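You operate a simulated robot arm through the tools that you are given. There is no shell and no other tool.

You run a simulated robot arm. Do the job below in one go: nothing can be reset, and whatever is moved stays where it is left.

JOB
Rinse the strainer, set it back in the drain and sponge the muddy splash off the counter.
Fine: turn the tap off and leave the sponge in the white dish. Set down upright: strainer. What is to be rubbed or washed off counts as gone when no trace of it is left.

The check looks at the end state, three seconds after you hand in, the way a careful person would. Anything else that was tipped, shoved, dropped, spilled or broken makes it a failure.

ROBOT AND FRAMES
A 7-joint arm with a two-finger parallel gripper, fixed in place. Base frame: the origin is on the floor under the middle of its stand, x ahead of it, y to its left, z up; the work surface is at about z = 910. Readings come in mm, degrees, newtons and seconds.
It reaches about 1479 mm from its shoulder. Its first joint turns from -166.0 to 166.0 degrees. Payload 4.4 kg.
The TCP is the grasp point between the finger pads, 23 mm short of the fingertips. In the tool frame z runs along the fingers and y along their closing line. Largest opening 94 mm; finger width 38, thickness 10; the body of the gripper, 54 by 96 mm, starts 39 mm behind the TCP.
Orientation is told as [roll, pitch, yaw] about the base's x, y, z axes, in that order, counted from this pose: with the fingers straight down and closing along the base's y, the tool's x points along the base's -x, its y along +y and its z along -z.

CONTROLS
- The arm moves only by the tool apply_moves. Its argument "steps" is a list of rows, each an object of numbers (a shift or turn left out is 0, a gripper value left out holds the last): "x", "y", "z": the shift along the base's x, y, z in mm; "rx", "ry", "rz": the turn, a rotation vector about the base's x, y, z in degrees; "hand": the gripper command, from -1 (fully open) to 1 (shut), values between in proportion. In form: [{"x": .., "y": .., "z": .., "rx": .., "ry": .., "rz": .., "hand": ..}, ...]. A call has 1 to 20 rows; each row shifts and turns the commanded pose from where the row before left it. A row lasts 0.2 s, in which the tool goes at most 50 mm and 8.6 degrees; a call with a longer step from one row to the next is refused whole, and so is a gripper value outside its range. Where a pose cannot be reached the arm comes as near as it can. A force on the tool above 60 N (or 10 N above the force at the start of the call, whichever is more), or a blocked arm, ends the call early, and 0.2 s more pass. The fingers move at their own pace (about 72 mm/s each) and stop on an object; they squeeze with about 33 N. The grip force told is the motor's: it shows also when the fingers shut on nothing. Time passes only in rows, and 0.2 s behind the last, so rows that do not move let the fingers close. The reply holds the time, the measured pose of the TCP, the force on the tool along the base axes, the opening and the grip force, in the units named above and with some noise, with the torque about the TCP (base axes, N m) and any sound that the robot's microphone picked up.
- Cameras (640 x 400 px; columns grow to the right, rows downward): "scene" is fixed at [49.4, 649, 1484.7]; the picture's right is [-0.47, -0.89, 0.00], its down [-0.44, 0.23, -0.87] and it looks along [0.77, -0.40, -0.50] (base axes); focal length 325 px, centre (320, 200). "wrist" rides on the gripper at [86, 16, -74] in the tool frame; the picture's right is [-0.18, 0.98, 0.00], its down [-0.58, -0.11, -0.81] and it looks along [-0.79, -0.15, 0.59] (tool axes); focal length 243 px, centre (320, 200). There is no depth. A picture from a camera that has moved, and an enlarged one, comes with that camera's place and axes in the base frame and with its lens.
- grab_frame(camera): a new picture of that camera. The clock stands still meanwhile.
- zoom(camera, box): a new picture of the part [left, top, right, bottom] of that camera's present view, enlarged. The clock stands still meanwhile.
- job_done(): hands the job in; it is judged then, once.

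Nothing tells you positions but the pictures and the camera data. Unless the task says otherwise, let go and move clear before handing in.

The tools are called after "Emit:" as a command line: name --argument value ..., lists and objects as JSON in quotes. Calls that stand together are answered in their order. apply_moves: Moves the arm, as the interface text tells. Its arguments: {"type":"object","properties":{"steps":{"type":"array","items":{"type":"object","properties":{"x":{"type":"number"},"y":{"type":"number"},"z":{"type":"number"},"rx":{"type":"number"},"ry":{"type":"number"},"rz":{"type":"number"},"hand":{"type":"number"}}}}},"required":["steps"]} The other tools are called the same way: grab_frame (camera) takes a picture; zoom (camera, box) takes an enlarged picture of a part of a camera's view; job_done () hands the job in.

At the start:

```text
time_s: 0.0
position: [726.1, 178.5, 1278.6]
ee_rot: [0.1, 0.1, 0.1]
contact_force: [-0.4, -0.3, 0.3]
moment: [0.01, 0.02, 0.0]
finger_gap: 94.2
gripper_force: 0.1
```

scene: 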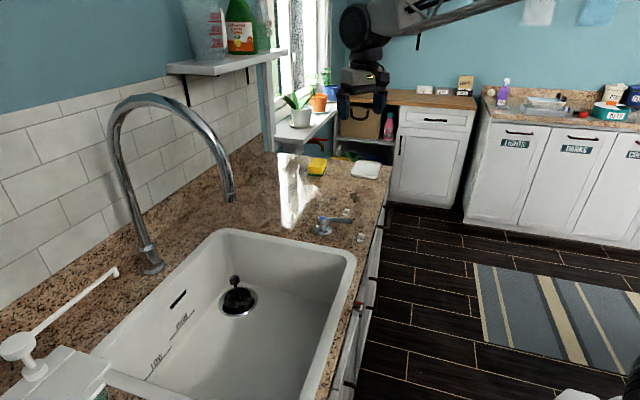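
wrist: 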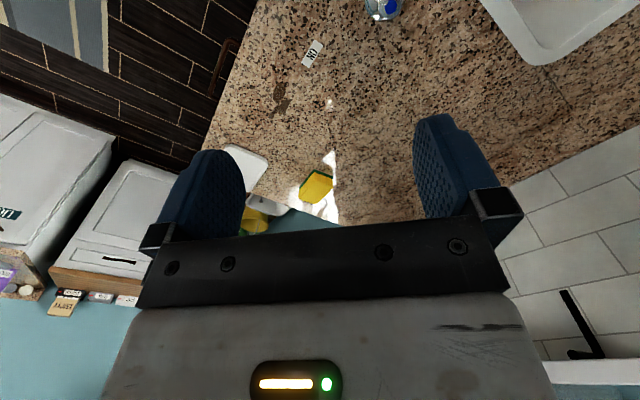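

I see a sink with a tall chrome tap, a black strainer in the drain, a blue-handled valve on the counter, a sponge and a white dish at the far end. I'll zoom in to look at the details before moving anything.

Emit:
zoom --camera "scene" --box '[180, 240, 300, 330]'

Emit:
zoom --camera "scene" --box '[260, 140, 400, 250]'

Emit:
zoom --camera "scene" --box '[90, 80, 260, 290]'

Emit:
zoom --camera "wrist" --box '[200, 0, 440, 240]'

```text
4.44 times, centred on (240, 285) of scene
camera zoom: at [49.4, 649.0, 1484.7], right [-0.47, -0.89, 0.0], down [-0.44, 0.23, -0.87], along [0.77, -0.4, -0.5], focal length 1443 px, centre (676, -178)
```

zoom: 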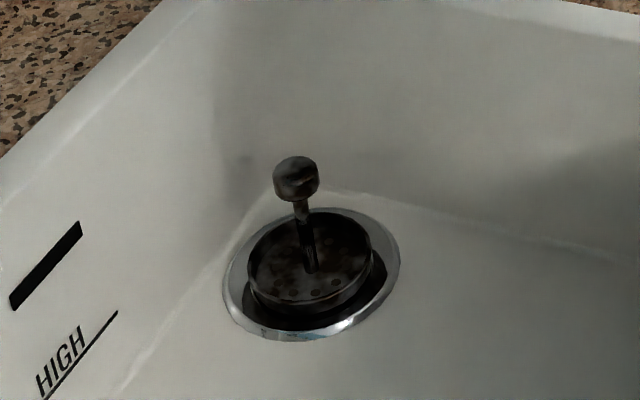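

```text
3.64 times, centred on (330, 195) of scene
camera zoom: at [49.4, 649.0, 1484.7], right [-0.47, -0.89, 0.0], down [-0.44, 0.23, -0.87], along [0.77, -0.4, -0.5], focal length 1181 px, centre (284, 218)
```

zoom: 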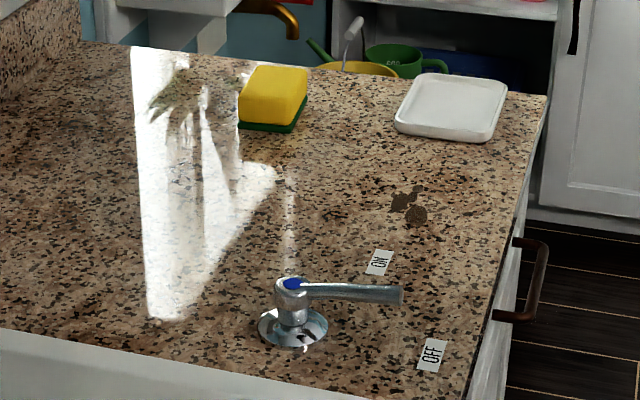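

```text
1.90 times, centred on (175, 185) of scene
camera zoom: at [49.4, 649.0, 1484.7], right [-0.47, -0.89, 0.0], down [-0.44, 0.23, -0.87], along [0.77, -0.4, -0.5], focal length 618 px, centre (596, 229)
```

zoom: 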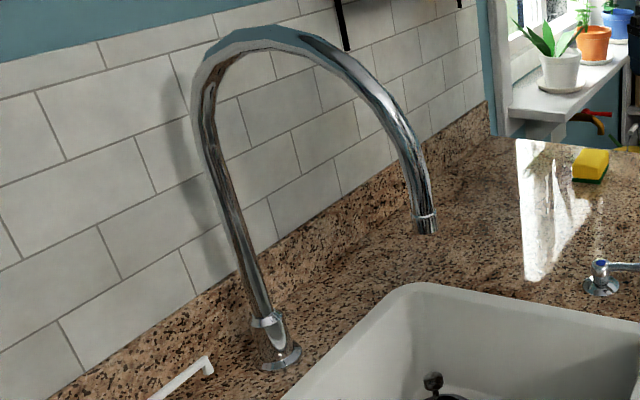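

```text
1.67 times, centred on (320, 120) of wrist
camera zoom: at [638.7, 196.6, 1353.7], right [0.18, 0.98, 0.0], down [0.58, -0.11, 0.81], along [0.79, -0.15, -0.59], focal length 404 px, centre (320, 333)
```

zoom: 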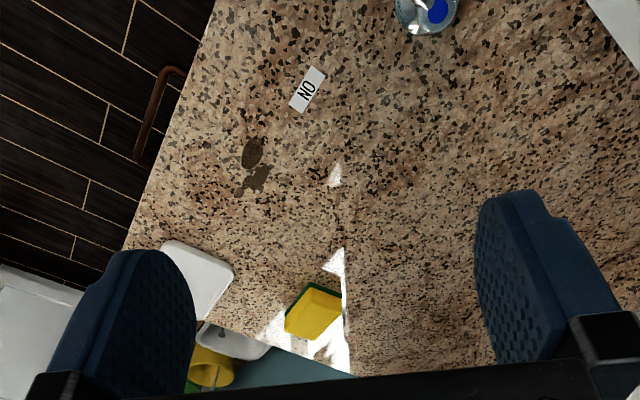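

The counter runs diagonally to my base frame: its front edge lies at about 45 degrees. The lever hub is near (763, 264), the mud near (900, 60), the sponge near (1120, 100) and the dish near (1055, -100). I'll back the arm up a little to look at the lever and mud with the wrist camera.

Emit:
apply_moves --steps '[{"x": -40, "hand": -1}, {"x": -40}, {"x": -40}, {"x": -30}]'

Emit:
grab_frame --camera "wrist"

Emit:
grab_frame --camera "scene"

```text
time_s: 1.0
position: [573.8, 182.1, 1279.1]
ee_rot: [0.0, 0.1, 0.0]
contact_force: [0.6, 1.3, -1.3]
moment: [0.01, -0.02, 0.0]
finger_gap: 94.0
gripper_force: 0.0
```

```text
taken
camera wrist: at [486.9, 199.9, 1354.1], right [0.18, 0.98, 0.0], down [0.58, -0.11, 0.81], along [0.79, -0.15, -0.59], focal length 243 px, centre (320, 200)
```

wrist: 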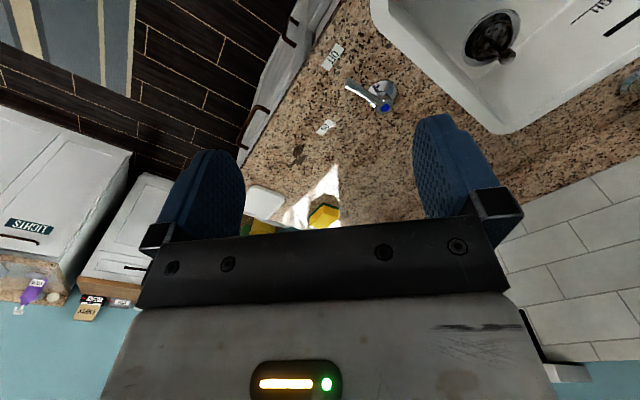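

```text
taken
```

scene: 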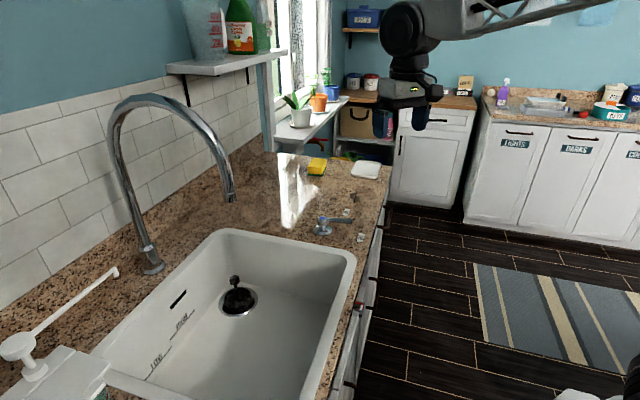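

I now have the lever, the labels, the drain and the strainer in the wrist view. I'll zoom in to triangulate them.

Emit:
zoom --camera "wrist" --box '[280, 20, 440, 180]'

Emit:
zoom --camera "wrist" --box '[440, 0, 560, 100]'

Emit:
zoom --camera "wrist" --box '[240, 110, 360, 240]'

```text
2.50 times, centred on (360, 100) of wrist
camera zoom: at [486.9, 199.9, 1354.1], right [0.18, 0.98, 0.0], down [0.58, -0.11, 0.81], along [0.79, -0.15, -0.59], focal length 606 px, centre (220, 450)
```

zoom: 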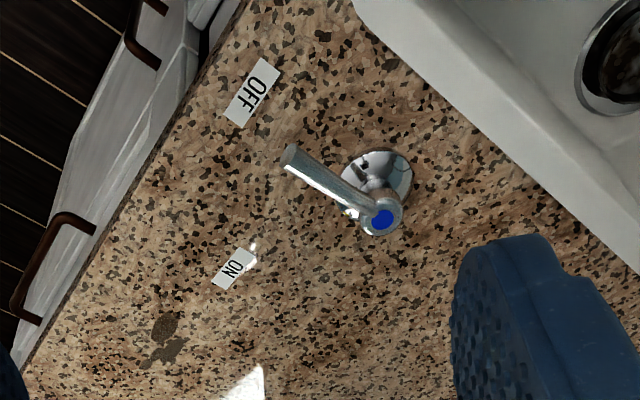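

```text
4.00 times, centred on (500, 50) of wrist
camera zoom: at [486.9, 199.9, 1354.1], right [0.18, 0.98, 0.0], down [0.58, -0.11, 0.81], along [0.79, -0.15, -0.59], focal length 970 px, centre (-400, 800)
```

zoom: 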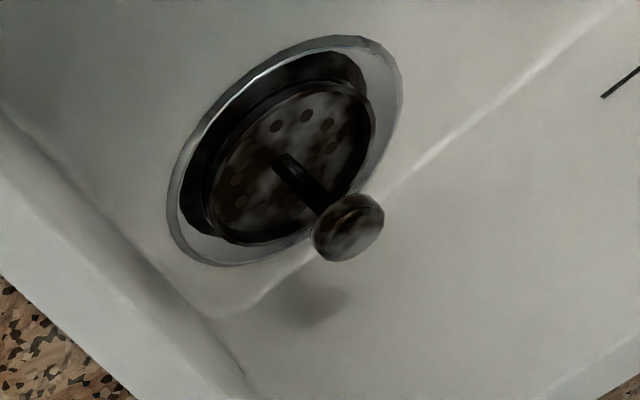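

```text
3.08 times, centred on (300, 175) of wrist
camera zoom: at [486.9, 199.9, 1354.1], right [0.18, 0.98, 0.0], down [0.58, -0.11, 0.81], along [0.79, -0.15, -0.59], focal length 746 px, centre (382, 277)
```

zoom: 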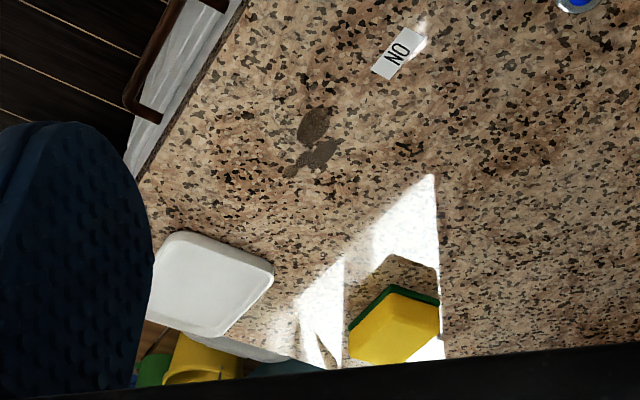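

The knob triangulates to about (783, 542, 813), and the hub top to (762, 268, 953) with the lever at OFF. I'll turn the wrist toward the wall to find the spout in 3D.

Emit:
apply_moves --steps '[{"rz": 8, "x": -20, "y": 0}, {"rz": 8, "x": -20}, {"rz": 8, "x": -20}, {"rz": 8}, {"rz": 8}, {"rz": 5}]'

Emit:
grab_frame --camera "wrist"

Emit:
grab_frame --camera "scene"

```text
time_s: 2.4
position: [514.2, 178.9, 1278.9]
ee_rot: [-0.1, 0.1, 45.1]
contact_force: [-0.5, -0.3, 0.1]
moment: [-0.01, -0.01, 0.01]
finger_gap: 94.0
gripper_force: 0.1
```

```text
taken
camera wrist: at [441.9, 130.8, 1354.1], right [-0.57, 0.82, 0.0], down [0.49, 0.33, 0.81], along [0.66, 0.46, -0.59], focal length 243 px, centre (320, 200)
```

wrist: 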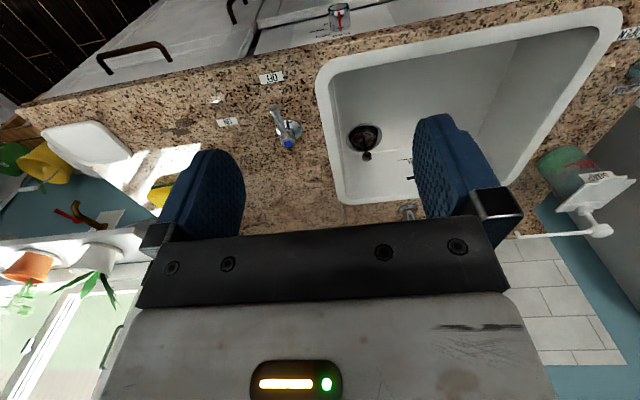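

```text
taken
```

scene: 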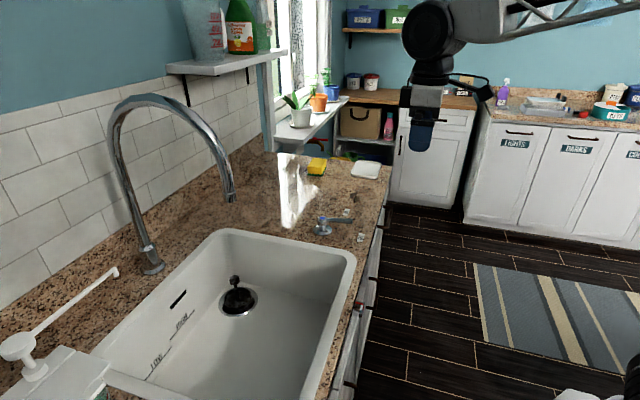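

The spout is hidden behind the gripper body from here, so I'll go higher and turn further to see its tip.

Emit:
apply_moves --steps '[{"rz": 7, "x": 8, "y": 15, "z": 25}, {"rz": 7, "x": 8, "y": 15, "z": 30}, {"rz": 6, "x": 8, "y": 15, "z": 30}, {"y": 20, "z": 30}, {"y": 15, "z": 25}, {}]'

Emit:
grab_frame --camera "wrist"

Emit:
grab_frame --camera "scene"

```text
time_s: 3.8
position: [539.1, 257.6, 1418.0]
ee_rot: [-0.1, 0.1, 65.0]
contact_force: [0.5, 0.5, -0.1]
moment: [-0.01, -0.03, -0.01]
finger_gap: 93.9
gripper_force: 0.1
```

```text
taken
camera wrist: at [487.8, 187.6, 1492.9], right [-0.81, 0.58, 0.0], down [0.34, 0.48, 0.81], along [0.47, 0.66, -0.59], focal length 243 px, centre (320, 200)
```

wrist: 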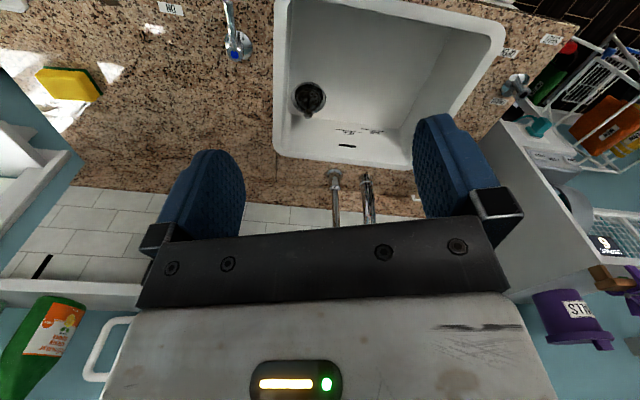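

```text
taken
```

scene: 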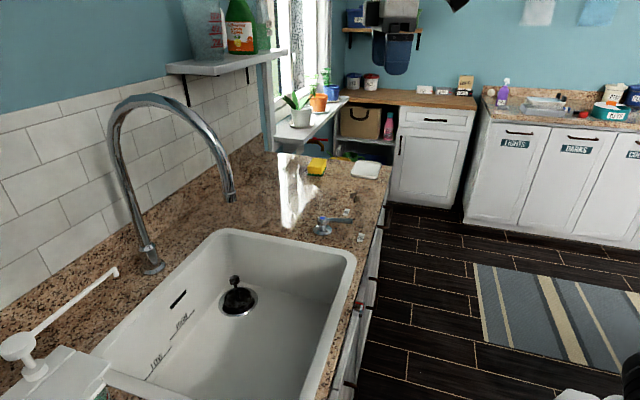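

Emit:
zoom --camera "wrist" --box '[290, 140, 430, 240]'

Emit:
zoom --camera "wrist" --box '[270, 0, 510, 170]'

Emit:
zoom --camera "scene" --box '[200, 160, 260, 220]'

```text
4.00 times, centred on (360, 190) of wrist
camera zoom: at [487.8, 187.6, 1492.9], right [-0.81, 0.58, 0.0], down [0.34, 0.48, 0.81], along [0.47, 0.66, -0.59], focal length 970 px, centre (160, 240)
```

zoom: 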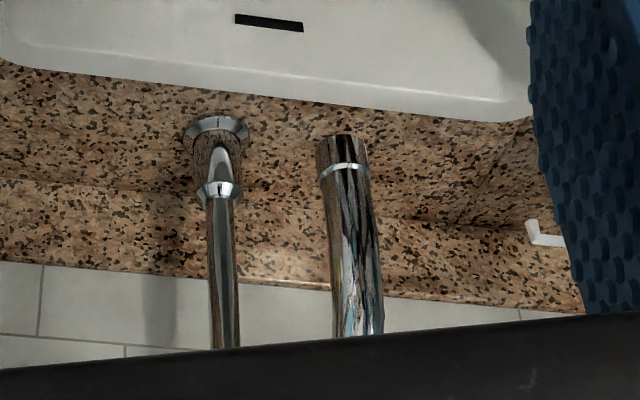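

```text
2.35 times, centred on (390, 85) of wrist
camera zoom: at [487.8, 187.6, 1492.9], right [-0.81, 0.58, 0.0], down [0.34, 0.48, 0.81], along [0.47, 0.66, -0.59], focal length 571 px, centre (155, 471)
```

zoom: 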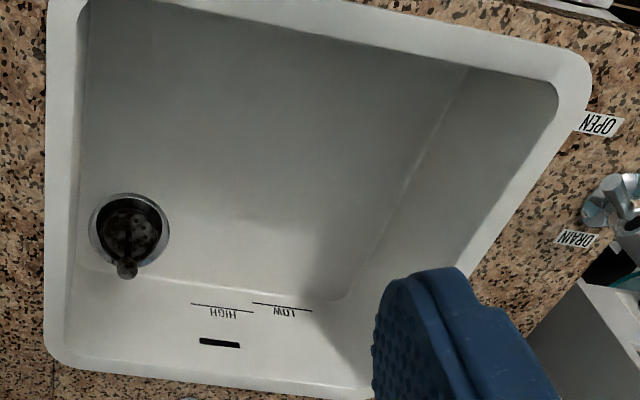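

```text
6.67 times, centred on (230, 190) of scene
camera zoom: at [49.4, 649.0, 1484.7], right [-0.47, -0.89, 0.0], down [-0.44, 0.23, -0.87], along [0.77, -0.4, -0.5], focal length 2165 px, centre (920, 267)
```

zoom: 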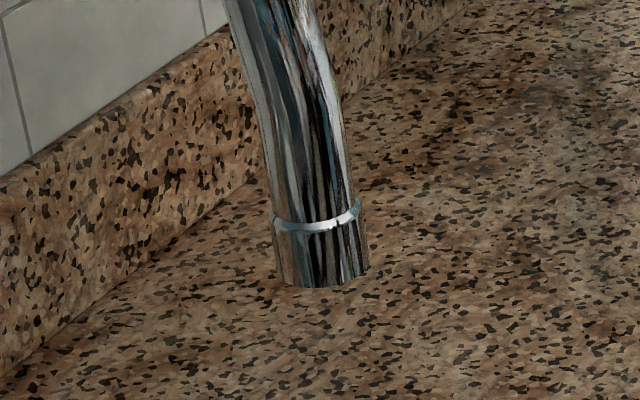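

The spout outlet triangulates to about (628, 545, 1154). There is a second lever labelled OPEN / DRAIN on the near side of the sink, so I'll check its state before running water.

Emit:
zoom --camera "wrist" --box '[480, 20, 600, 120]'

Emit:
zoom --camera "scene" --box '[0, 260, 200, 400]'

Emit:
zoom --camera "wrist" --box '[285, 70, 345, 130]'

```text
4.00 times, centred on (540, 70) of wrist
camera zoom: at [487.8, 187.6, 1492.9], right [-0.81, 0.58, 0.0], down [0.34, 0.48, 0.81], along [0.47, 0.66, -0.59], focal length 970 px, centre (-560, 720)
```

zoom: 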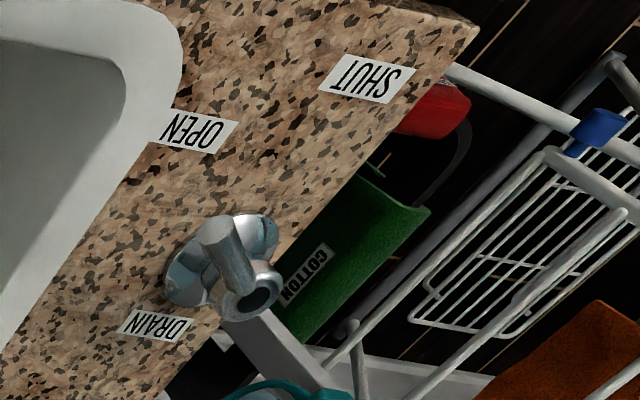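

```text
2.86 times, centred on (100, 330) of scene
camera zoom: at [49.4, 649.0, 1484.7], right [-0.47, -0.89, 0.0], down [-0.44, 0.23, -0.87], along [0.77, -0.4, -0.5], focal length 928 px, centre (949, -171)
```

zoom: 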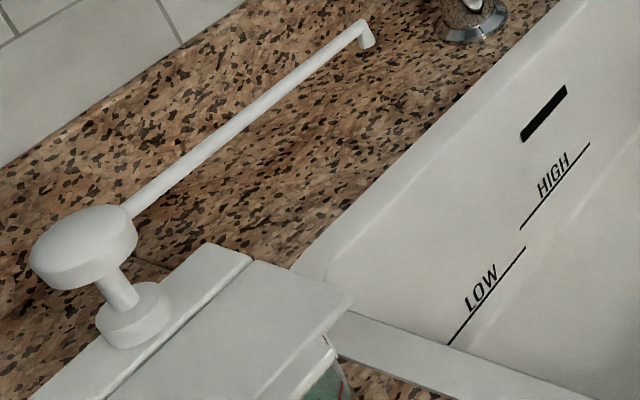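

```text
6.67 times, centred on (315, 100) of wrist
camera zoom: at [487.8, 187.6, 1492.9], right [-0.81, 0.58, 0.0], down [0.34, 0.48, 0.81], along [0.47, 0.66, -0.59], focal length 1618 px, centre (353, 867)
```

zoom: 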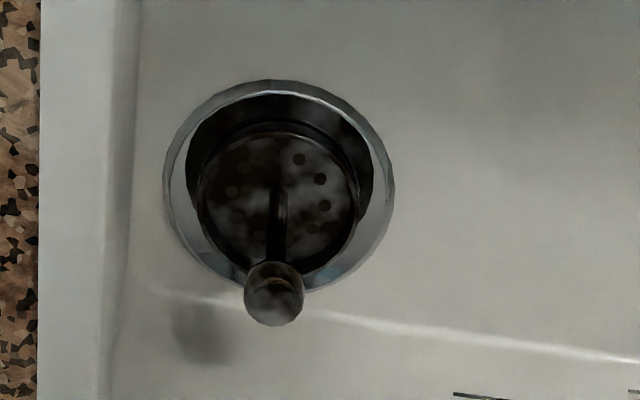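

The drain lever points at OPEN, so water can run off. Next I'll hover above the tap lever with the gripper half open and lined up with it, then check the alignment.

Emit:
apply_moves --steps '[{"x": 22, "y": -4, "z": -40, "rz": -2.5, "hand": -0.1}, {"x": 22, "y": -4, "z": -40, "rz": -2.5}, {"x": 22, "y": -4, "z": -40, "rz": -2.5}, {"x": 22, "y": -4, "z": -40, "rz": -2.5}, {"x": 22, "y": -4, "z": -40, "rz": -2.5}, {"x": 22, "y": -4, "z": -40, "rz": -2.5}, {"x": 22, "y": -4, "z": -40, "rz": -2.5}, {"x": 24, "y": -4, "z": -38, "rz": -2.5}, {}]'

Emit:
grab_frame --camera "wrist"

Emit:
grab_frame --camera "scene"

```text
time_s: 5.8
position: [715.5, 228.7, 1102.1]
ee_rot: [0.0, 0.1, 45.0]
contact_force: [-0.3, 0.2, 0.6]
moment: [0.01, 0.02, 0.0]
finger_gap: 51.9
gripper_force: 0.1
```

```text
taken
camera wrist: at [643.0, 180.4, 1177.4], right [-0.56, 0.83, 0.0], down [0.49, 0.33, 0.81], along [0.67, 0.45, -0.59], focal length 243 px, centre (320, 200)
```

wrist: 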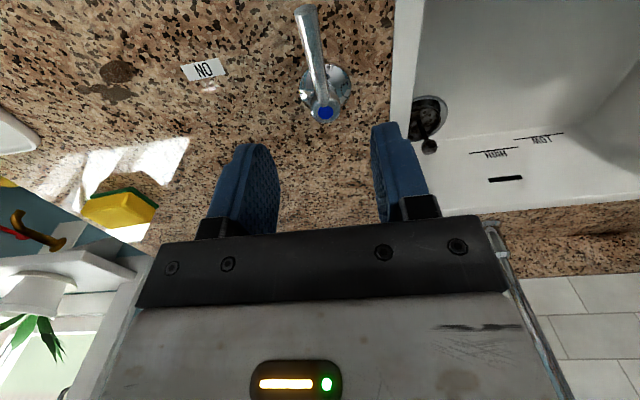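

```text
taken
```

scene: 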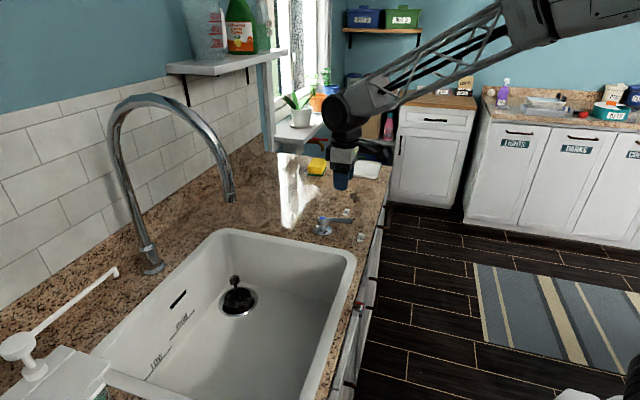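

The lever is lined up between the fingers, with the hub at about (763, 270) and the tip at (699, 206, 960). I'll lower and close on the lever.

Emit:
apply_moves --steps '[{"z": -40, "x": 1}, {"z": -40, "x": 1}, {"z": -40}, {"z": -22}, {}, {}]'

Emit:
grab_frame --camera "wrist"

Emit:
zoom --camera "scene" --box '[270, 150, 390, 250]'

```text
time_s: 7.2
position: [717.9, 229.7, 958.8]
ee_rot: [0.0, 0.0, 45.0]
contact_force: [-0.3, 0.8, 0.3]
moment: [0.02, 0.01, 0.0]
finger_gap: 51.8
gripper_force: 0.0
```

```text
taken
camera wrist: at [645.5, 180.2, 1033.2], right [-0.56, 0.83, 0.0], down [0.49, 0.33, 0.81], along [0.67, 0.46, -0.59], focal length 243 px, centre (320, 200)
```

wrist: 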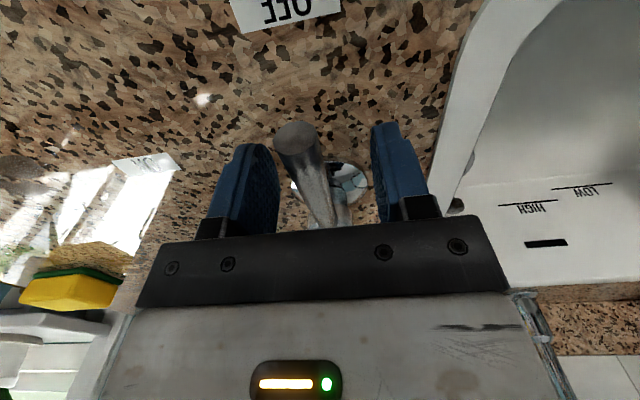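

```text
4.00 times, centred on (330, 200) of scene
camera zoom: at [49.4, 649.0, 1484.7], right [-0.47, -0.89, 0.0], down [-0.44, 0.23, -0.87], along [0.77, -0.4, -0.5], focal length 1299 px, centre (280, 200)
```

zoom: 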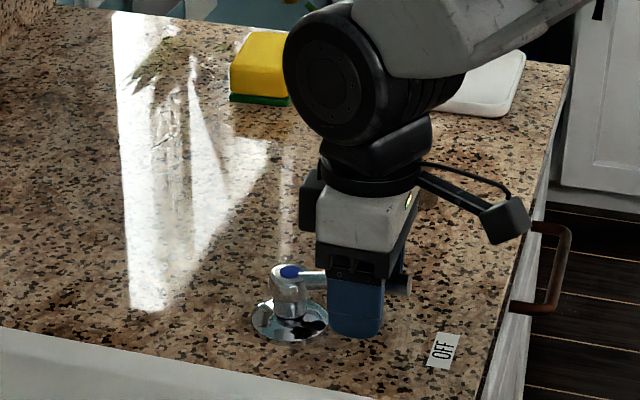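

The lever sits midway between the fingers. I'll close and swing it 60 degrees counter-clockwise around the hub toward ON.

Emit:
apply_moves --steps '[{"hand": 1}, {}, {}, {"x": 6.05, "y": -5.3, "rz": 7.5}, {"x": 6.69, "y": -4.47, "rz": 7.5}, {"x": 7.22, "y": -3.56, "rz": 7.5}, {"x": 7.61, "y": -2.58, "rz": 7.5}, {}]'

Emit:
grab_frame --camera "wrist"

Emit:
grab_frame --camera "scene"

```text
time_s: 7.9
position: [720.3, 226.3, 958.5]
ee_rot: [-0.2, -0.1, 44.8]
contact_force: [18.5, -11.4, -7.6]
moment: [-0.1, 0.04, 0.0]
finger_gap: 15.1
gripper_force: 44.7
stopped in row 3: the force on the tool passed its limit at 63 N (the readings are from after the stop); the commanded pose is now the measured one
```

```text
taken
camera wrist: at [647.5, 177.9, 1033.1], right [-0.56, 0.83, 0.0], down [0.49, 0.33, 0.81], along [0.67, 0.45, -0.59], focal length 243 px, centre (320, 200)
```

wrist: 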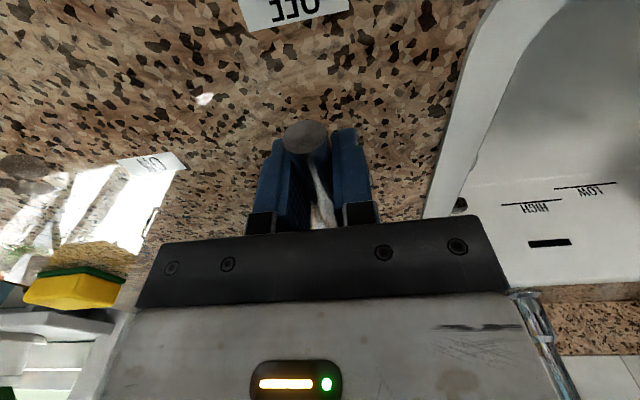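

```text
taken
```

scene: 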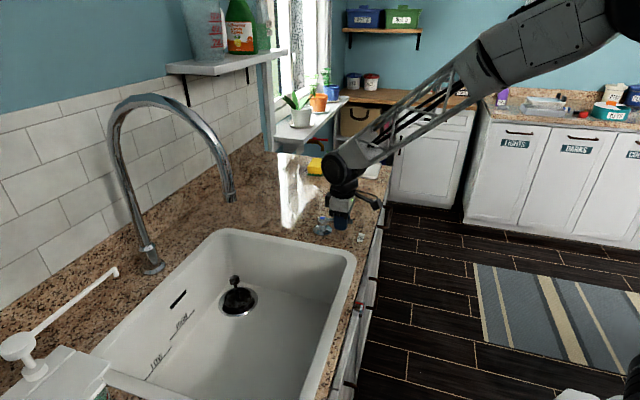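

The lever is gripped at 15 mm with only a closing jolt. Now I'll swing it.

Emit:
apply_moves --steps '[{"x": 6.05, "y": -5.3, "rz": 7.5, "hand": 1}, {"x": 6.69, "y": -4.47, "rz": 7.5}, {"x": 7.22, "y": -3.56, "rz": 7.5}, {"x": 7.61, "y": -2.58, "rz": 7.5}, {}]'

Emit:
grab_frame --camera "scene"

```text
time_s: 9.1
position: [746.5, 210.0, 959.5]
ee_rot: [-0.1, -0.1, 75.0]
contact_force: [-8.0, -13.6, 5.5]
moment: [-0.49, 0.14, 0.25]
finger_gap: 15.1
gripper_force: 44.8
```

```text
taken
```

scene: 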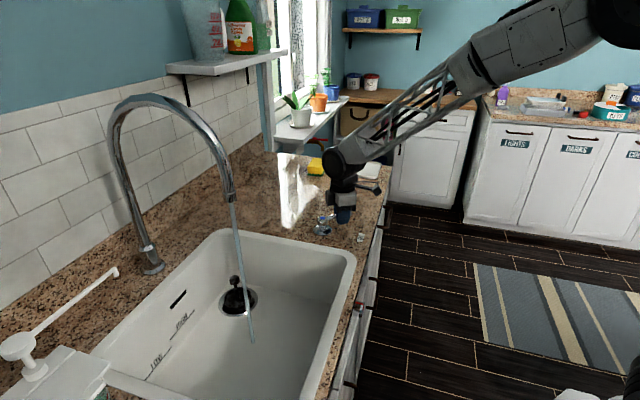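

Water is running straight down onto about (628, 548). I'll swing the lever the rest of the way to ON.

Emit:
apply_moves --steps '[{"x": 7.89, "y": -1.57, "rz": 7.5}, {"x": 8.03, "y": -0.53, "rz": 7.5}, {"x": 8.03, "y": 0.53, "rz": 7.5}, {"x": 7.89, "y": 1.57, "rz": 7.5}, {}]'

Emit:
grab_frame --camera "scene"

Emit:
grab_frame --camera "wrist"

```text
time_s: 10.3
position: [777.2, 211.4, 958.3]
ee_rot: [-0.1, -0.1, 104.9]
contact_force: [-26.6, -19.0, 9.9]
moment: [-0.13, 0.23, 1.75]
finger_gap: 15.5
gripper_force: 44.5
```

```text
taken
```

scene: 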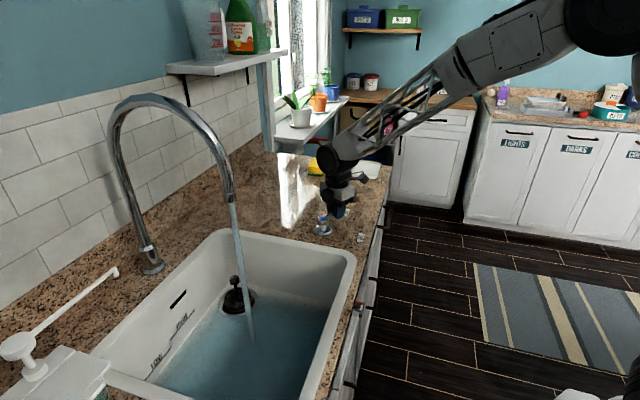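

```text
taken
camera wrist: at [785.3, 124.8, 1032.9], right [-1.0, -0.08, 0.0], down [-0.05, 0.59, 0.81], along [-0.06, 0.81, -0.59], focal length 243 px, centre (320, 200)
```

wrist: 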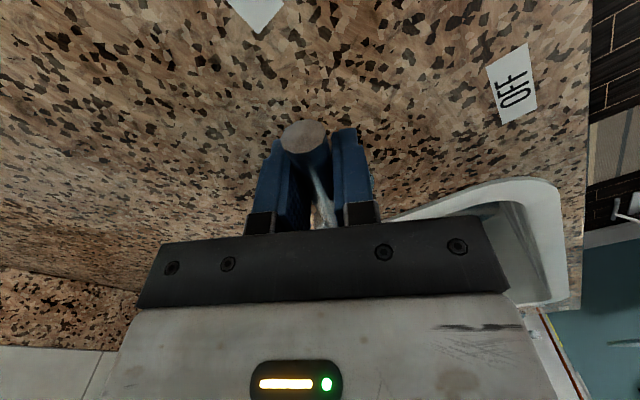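

The sink is filling fast at full flow, faster than the drain takes it. I'll throttle the lever back toward OFF and watch the level.

Emit:
apply_moves --steps '[{"x": -7.89, "y": -1.57, "rz": -7.5}, {"x": -8.03, "y": -0.53, "rz": -7.5}, {"x": -8.03, "y": 0.53, "rz": -7.5}, {"x": -7.89, "y": 1.57, "rz": -7.5}, {"x": -7.61, "y": 2.58, "rz": -7.5}, {"x": -7.22, "y": 3.56, "rz": -7.5}]'

Emit:
grab_frame --camera "scene"

```text
time_s: 11.7
position: [732.8, 217.0, 958.1]
ee_rot: [-0.3, -0.1, 59.8]
contact_force: [18.2, 1.6, -21.5]
moment: [0.1, -0.05, -0.84]
finger_gap: 15.2
gripper_force: 44.8
```

```text
taken
```

scene: 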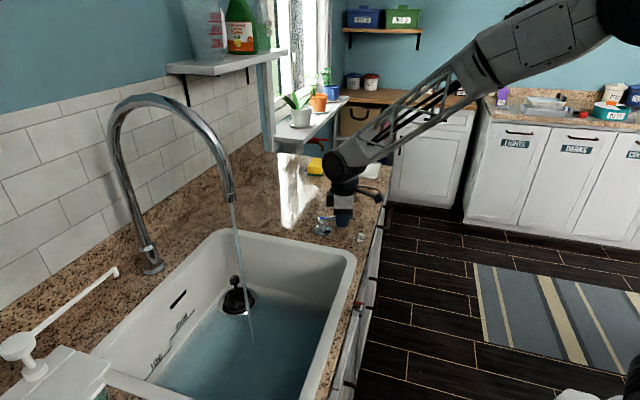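

I'll hold here a second to see whether the level falls with the thinner stream.

Emit:
apply_moves --steps '[{}, {}, {}, {}, {}]'

Emit:
grab_frame --camera "scene"

Emit:
zoom --camera "scene" --box '[140, 260, 300, 400]'

```text
time_s: 12.9
position: [732.8, 216.8, 959.8]
ee_rot: [-0.1, -0.1, 59.9]
contact_force: [33.3, 14.7, -22.4]
moment: [0.06, -0.14, -1.28]
finger_gap: 15.3
gripper_force: 44.6
```

```text
taken
```

scene: 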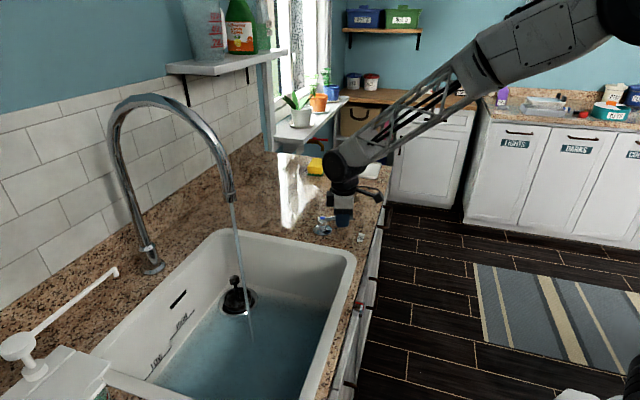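

```text
2.86 times, centred on (220, 330) of scene
camera zoom: at [49.4, 649.0, 1484.7], right [-0.47, -0.89, 0.0], down [-0.44, 0.23, -0.87], along [0.77, -0.4, -0.5], focal length 928 px, centre (606, -171)
```

zoom: 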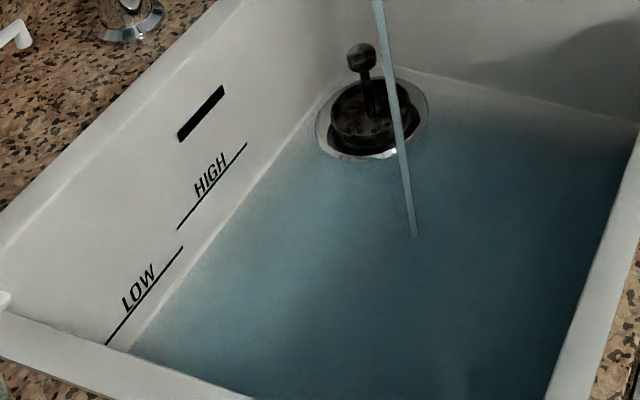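

The level looks steady and shallow with the thin stream, so I'll leave the lever here, about 15–20 degrees open. I'll release it and rise.

Emit:
apply_moves --steps '[{"hand": -0.1}, {}, {"z": 35}, {"z": 45}, {"z": 45}]'

Emit:
grab_frame --camera "scene"

Emit:
zoom --camera "scene" --box '[140, 260, 300, 400]'

```text
time_s: 14.1
position: [731.3, 219.4, 1086.1]
ee_rot: [-0.1, 0.0, 59.8]
contact_force: [0.1, -0.4, -1.2]
moment: [0.0, 0.01, 0.02]
finger_gap: 51.7
gripper_force: 0.1
```

```text
taken
```

scene: 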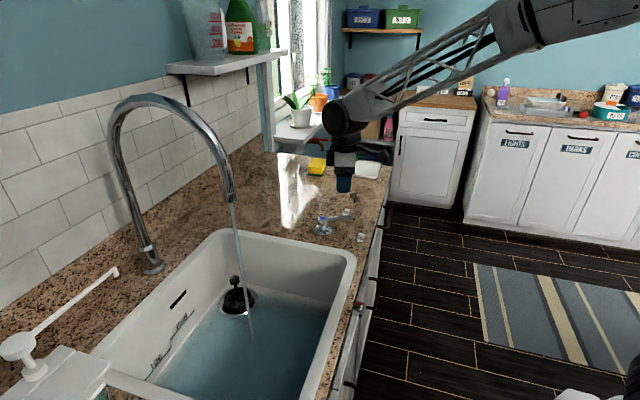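

```text
2.86 times, centred on (220, 330) of scene
camera zoom: at [49.4, 649.0, 1484.7], right [-0.47, -0.89, 0.0], down [-0.44, 0.23, -0.87], along [0.77, -0.4, -0.5], focal length 928 px, centre (606, -171)
```

zoom: 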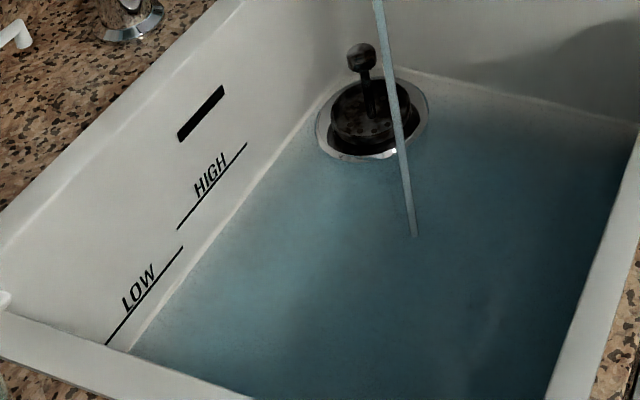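

The water stays a shallow film and the lever holds. I'll move toward the strainer in stages, watching the clearance to the gooseneck.

Emit:
apply_moves --steps '[{"x": 6, "y": 36, "z": -17, "rz": -6}, {"x": 6, "y": 36, "z": -17, "rz": -6}, {"x": 6, "y": 36, "z": -17, "rz": -6}, {"x": 6, "y": 36, "z": -17, "rz": -6}, {"x": 6, "y": 36, "z": -17, "rz": -6}]'

Emit:
grab_frame --camera "scene"

Emit:
grab_frame --camera "wrist"

```text
time_s: 15.3
position: [764.6, 397.1, 998.9]
ee_rot: [-0.1, -0.1, 29.8]
contact_force: [0.4, -0.6, 0.2]
moment: [-0.02, -0.02, -0.01]
finger_gap: 51.7
gripper_force: 0.1
```

```text
taken
```

scene: 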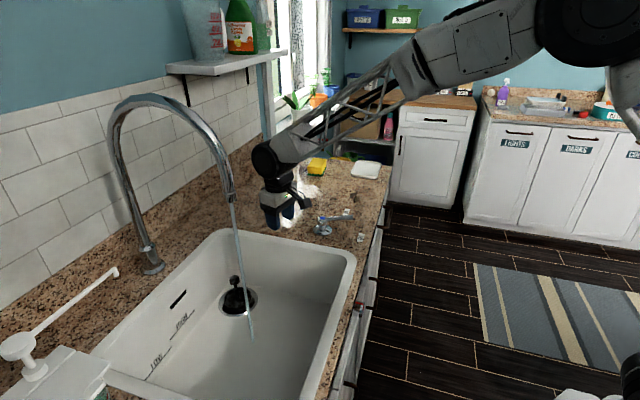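

```text
taken
camera wrist: at [682.1, 369.7, 1072.4], right [-0.33, 0.94, 0.0], down [0.56, 0.19, 0.81], along [0.76, 0.26, -0.59], focal length 243 px, centre (320, 200)
```

wrist: 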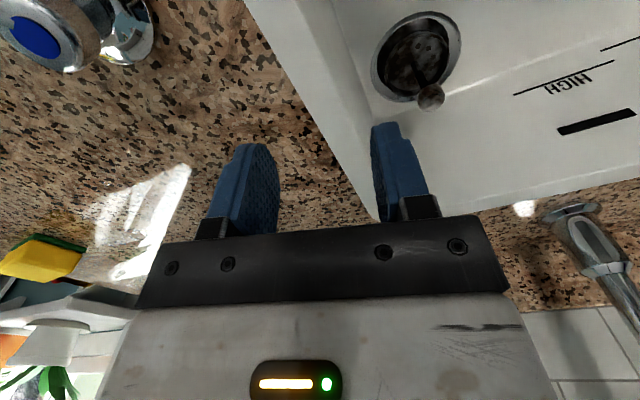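

The water has drained, so the drain works. The knob's position is confirmed at (784, 541, 813), and I'll move above it.

Emit:
apply_moves --steps '[{"x": 5, "y": 30, "hand": -0.35}, {"x": 5, "y": 30}, {"x": 4, "y": 30}]'

Emit:
grab_frame --camera "scene"

```text
time_s: 16.1
position: [778.7, 487.1, 999.1]
ee_rot: [0.0, -0.1, 29.8]
contact_force: [-0.6, -0.4, -0.3]
moment: [-0.01, 0.0, 0.01]
finger_gap: 63.6
gripper_force: 0.1
```

```text
taken
```

scene: 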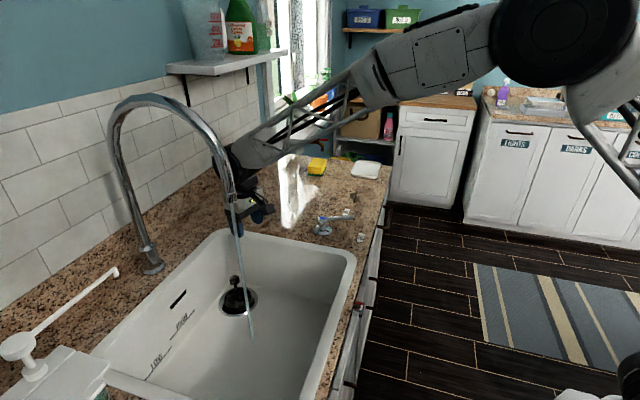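

Emit:
apply_moves --steps '[{"x": 3.5, "y": 27.4}, {"x": 3.5, "y": 27.4}, {}]'

Emit:
grab_frame --camera "scene"

Emit:
grab_frame --camera "wrist"

```text
time_s: 16.9
position: [784.8, 541.7, 998.8]
ee_rot: [0.0, -0.2, 29.9]
contact_force: [-0.3, 0.2, 0.2]
moment: [0.01, -0.02, 0.01]
finger_gap: 63.4
gripper_force: 0.0
```

```text
taken
```

scene: 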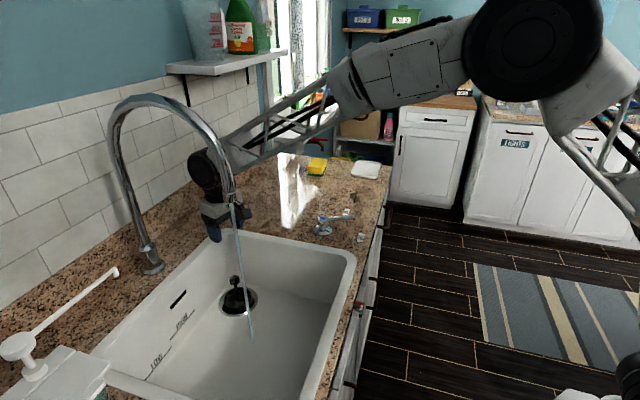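

```text
taken
camera wrist: at [701.1, 514.6, 1072.6], right [-0.33, 0.94, 0.0], down [0.56, 0.2, 0.81], along [0.76, 0.27, -0.59], focal length 243 px, centre (320, 200)
```

wrist: 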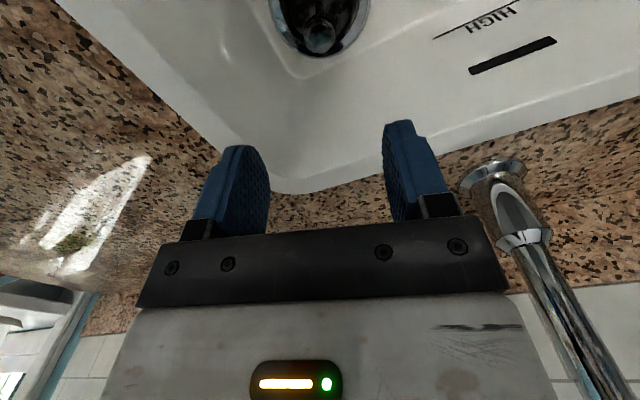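

Emit:
zoom --camera "wrist" --box '[260, 0, 380, 75]'

Emit:
zoom --camera "scene" --box '[160, 120, 320, 330]'

```text
5.33 times, centred on (320, 38) of wrist
camera zoom: at [701.1, 514.6, 1072.6], right [-0.33, 0.94, 0.0], down [0.56, 0.2, 0.81], along [0.76, 0.27, -0.59], focal length 1294 px, centre (320, 1067)
```

zoom: 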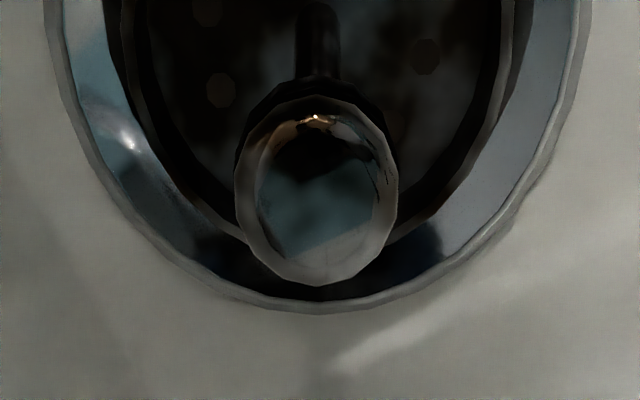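

```text
1.90 times, centred on (240, 225) of scene
camera zoom: at [49.4, 649.0, 1484.7], right [-0.47, -0.89, 0.0], down [-0.44, 0.23, -0.87], along [0.77, -0.4, -0.5], focal length 618 px, centre (472, 152)
```

zoom: 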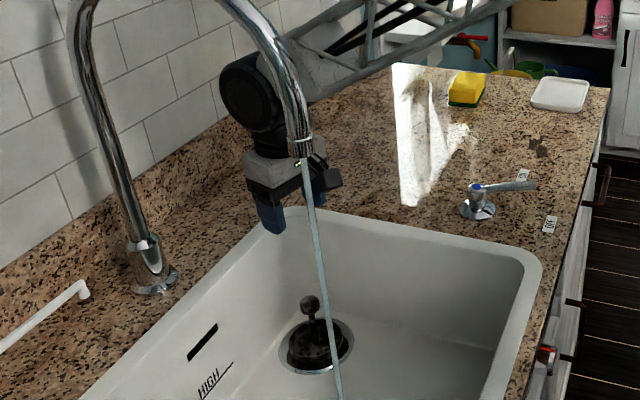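

The knob is centred between the fingers and just slightly ahead. I'll nudge forward 3 mm and descend partway, then check.

Emit:
apply_moves --steps '[{"x": 2.6, "y": 1.5, "z": -35}, {"z": -40}, {"z": -40}, {}]'

Emit:
grab_frame --camera "wrist"

Emit:
grab_frame --camera "scene"

```text
time_s: 17.9
position: [786.0, 542.4, 883.9]
ee_rot: [-0.1, -0.1, 29.9]
contact_force: [0.8, 0.4, 0.8]
moment: [0.03, -0.03, -0.03]
finger_gap: 63.5
gripper_force: 0.0
```

```text
taken
camera wrist: at [703.0, 515.6, 958.0], right [-0.33, 0.94, 0.0], down [0.56, 0.2, 0.81], along [0.76, 0.27, -0.59], focal length 243 px, centre (320, 200)
```

wrist: 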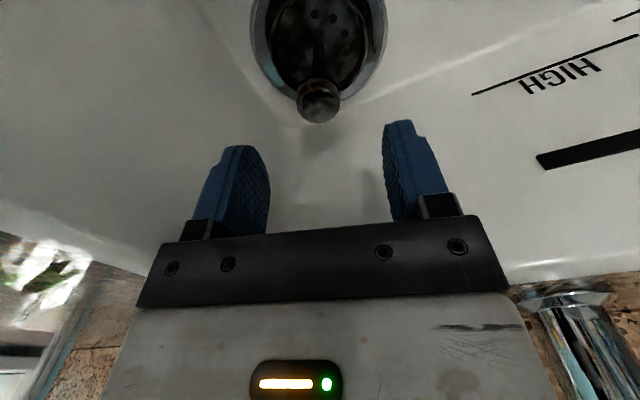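

```text
taken
```

scene: 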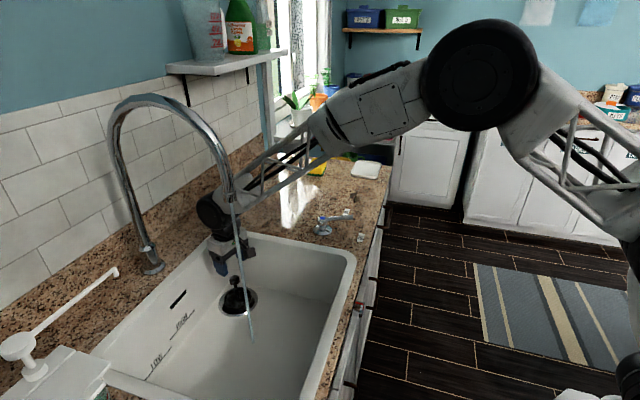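

Well centred. I'll lower the last 70 mm and close on the knob.

Emit:
apply_moves --steps '[{"z": -35}, {"z": -34}, {}]'

Emit:
grab_frame --camera "wrist"

Emit:
zoom --camera "scene" --box '[160, 190, 320, 330]'

```text
time_s: 18.7
position: [786.6, 543.3, 815.7]
ee_rot: [-0.1, -0.1, 29.8]
contact_force: [0.0, 0.4, -0.1]
moment: [0.03, -0.02, 0.02]
finger_gap: 63.5
gripper_force: 0.1
```

```text
taken
camera wrist: at [703.8, 516.6, 889.5], right [-0.33, 0.94, 0.0], down [0.56, 0.2, 0.81], along [0.76, 0.27, -0.59], focal length 243 px, centre (320, 200)
```

wrist: 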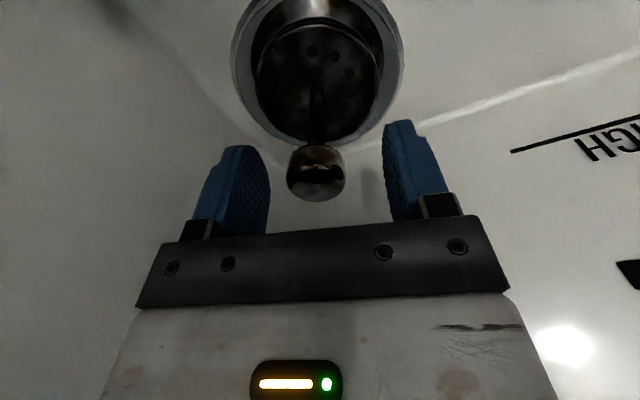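

```text
2.86 times, centred on (240, 260) of scene
camera zoom: at [49.4, 649.0, 1484.7], right [-0.47, -0.89, 0.0], down [-0.44, 0.23, -0.87], along [0.77, -0.4, -0.5], focal length 928 px, centre (549, 29)
```

zoom: 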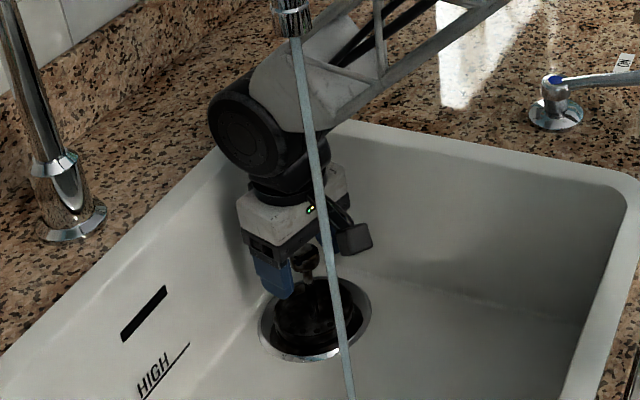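

The knob is between the pads. I'll go 4 mm lower and close on it.

Emit:
apply_moves --steps '[{"z": -4}, {"hand": 1}, {}, {}, {}]'

Emit:
grab_frame --camera "wrist"

```text
time_s: 19.9
position: [787.4, 543.2, 811.2]
ee_rot: [-0.1, -0.1, 30.0]
contact_force: [0.5, 0.0, -0.3]
moment: [0.0, -0.01, -0.01]
finger_gap: 27.7
gripper_force: 32.7
```

```text
taken
camera wrist: at [703.2, 516.4, 885.7], right [-0.33, 0.94, 0.0], down [0.56, 0.2, 0.81], along [0.76, 0.27, -0.59], focal length 243 px, centre (320, 200)
```

wrist: 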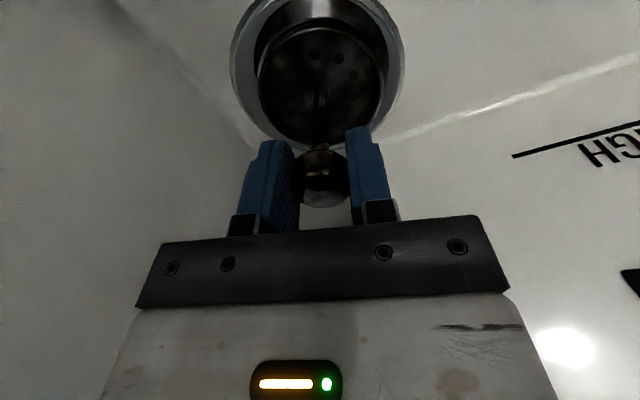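

The knob is held at a 27.7 mm gap. I'll lift the strainer straight out of the drain and check it.

Emit:
apply_moves --steps '[{"z": 15}, {"z": 25}, {"z": 30}, {"z": 35}, {"z": 34.5}, {}]'

Emit:
grab_frame --camera "wrist"

Emit:
grab_frame --camera "scene"

Emit:
zoom --camera "scene" --box '[160, 180, 300, 330]'

```text
time_s: 21.3
position: [784.4, 541.2, 949.1]
ee_rot: [-0.1, -0.1, 30.0]
contact_force: [0.2, 0.0, -0.8]
moment: [0.01, -0.02, -0.02]
finger_gap: 27.6
gripper_force: 32.9
```

```text
taken
camera wrist: at [701.5, 513.4, 1023.2], right [-0.33, 0.94, 0.0], down [0.56, 0.2, 0.81], along [0.76, 0.27, -0.59], focal length 243 px, centre (320, 200)
```

wrist: 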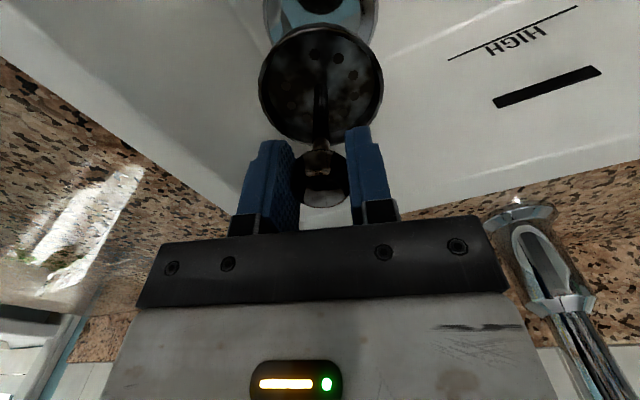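

```text
taken
```

scene: 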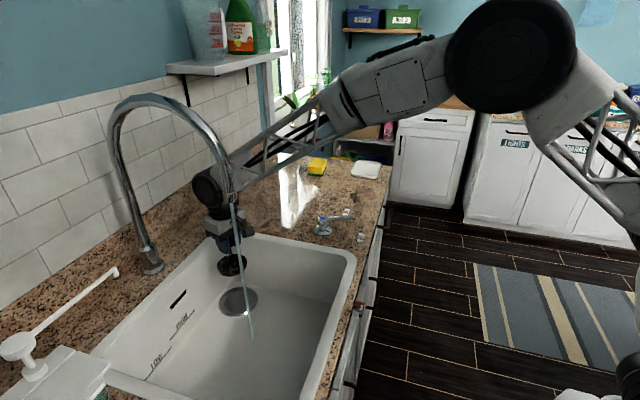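

```text
2.67 times, centred on (230, 255) of scene
camera zoom: at [49.4, 649.0, 1484.7], right [-0.47, -0.89, 0.0], down [-0.44, 0.23, -0.87], along [0.77, -0.4, -0.5], focal length 866 px, centre (560, 53)
```

zoom: 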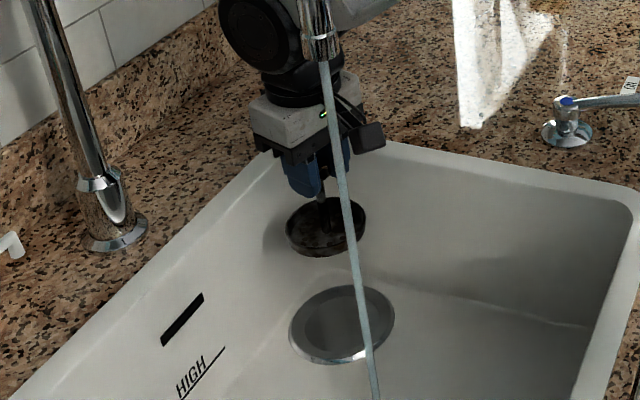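

The strainer came out cleanly. Next I'll retract toward the front of the sink while tilting the tool outward 40 degrees, so the stream can reach the basket without hitting the arm.

Emit:
apply_moves --steps '[{"x": -15, "y": -15, "rz": 7.5}, {"x": -20, "y": -20, "rz": 7.5}, {"x": -22, "y": -21, "rx": 5.3, "ry": -5.3}, {"x": -22, "y": -21, "rx": 5.6, "ry": -5.6}, {"x": -22, "y": -21, "rx": 5.6, "ry": -5.6}, {"x": -22, "y": -21, "rx": 5.6, "ry": -5.6}, {"x": -20, "y": -21, "rx": 5.6, "ry": -5.6}, {}]'

Emit:
grab_frame --camera "scene"

Emit:
grab_frame --camera "wrist"

```text
time_s: 22.9
position: [654.4, 413.4, 914.6]
ee_rot: [1.3, -34.4, 44.1]
contact_force: [-2.4, -2.2, 30.1]
moment: [-2.67, 3.2, 0.13]
finger_gap: 27.1
gripper_force: 32.4
stopped in row 7: the force on the tool passed its limit at 420 N (the readings are from after the stop); the commanded pose is now the measured one
```

```text
taken
```

scene: 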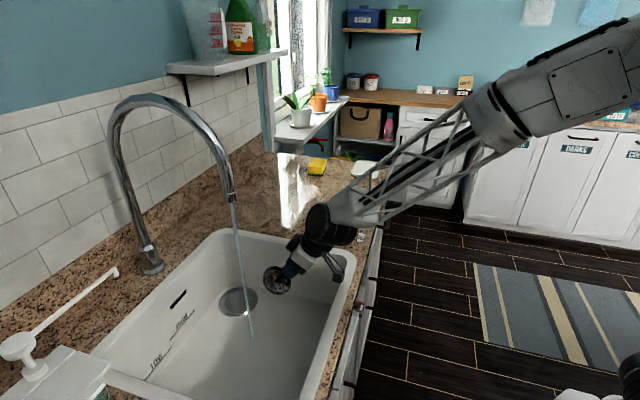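

```text
taken
camera wrist: at [562.8, 345.0, 928.3], right [-0.58, 0.8, 0.12], down [0.1, -0.07, 0.99], along [0.8, 0.59, -0.04], focal length 243 px, centre (320, 200)
```

wrist: 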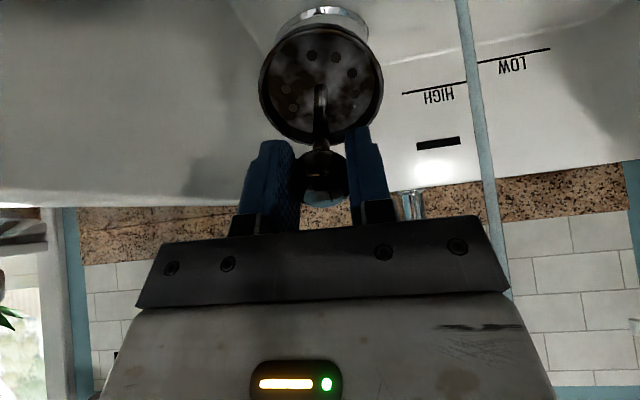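

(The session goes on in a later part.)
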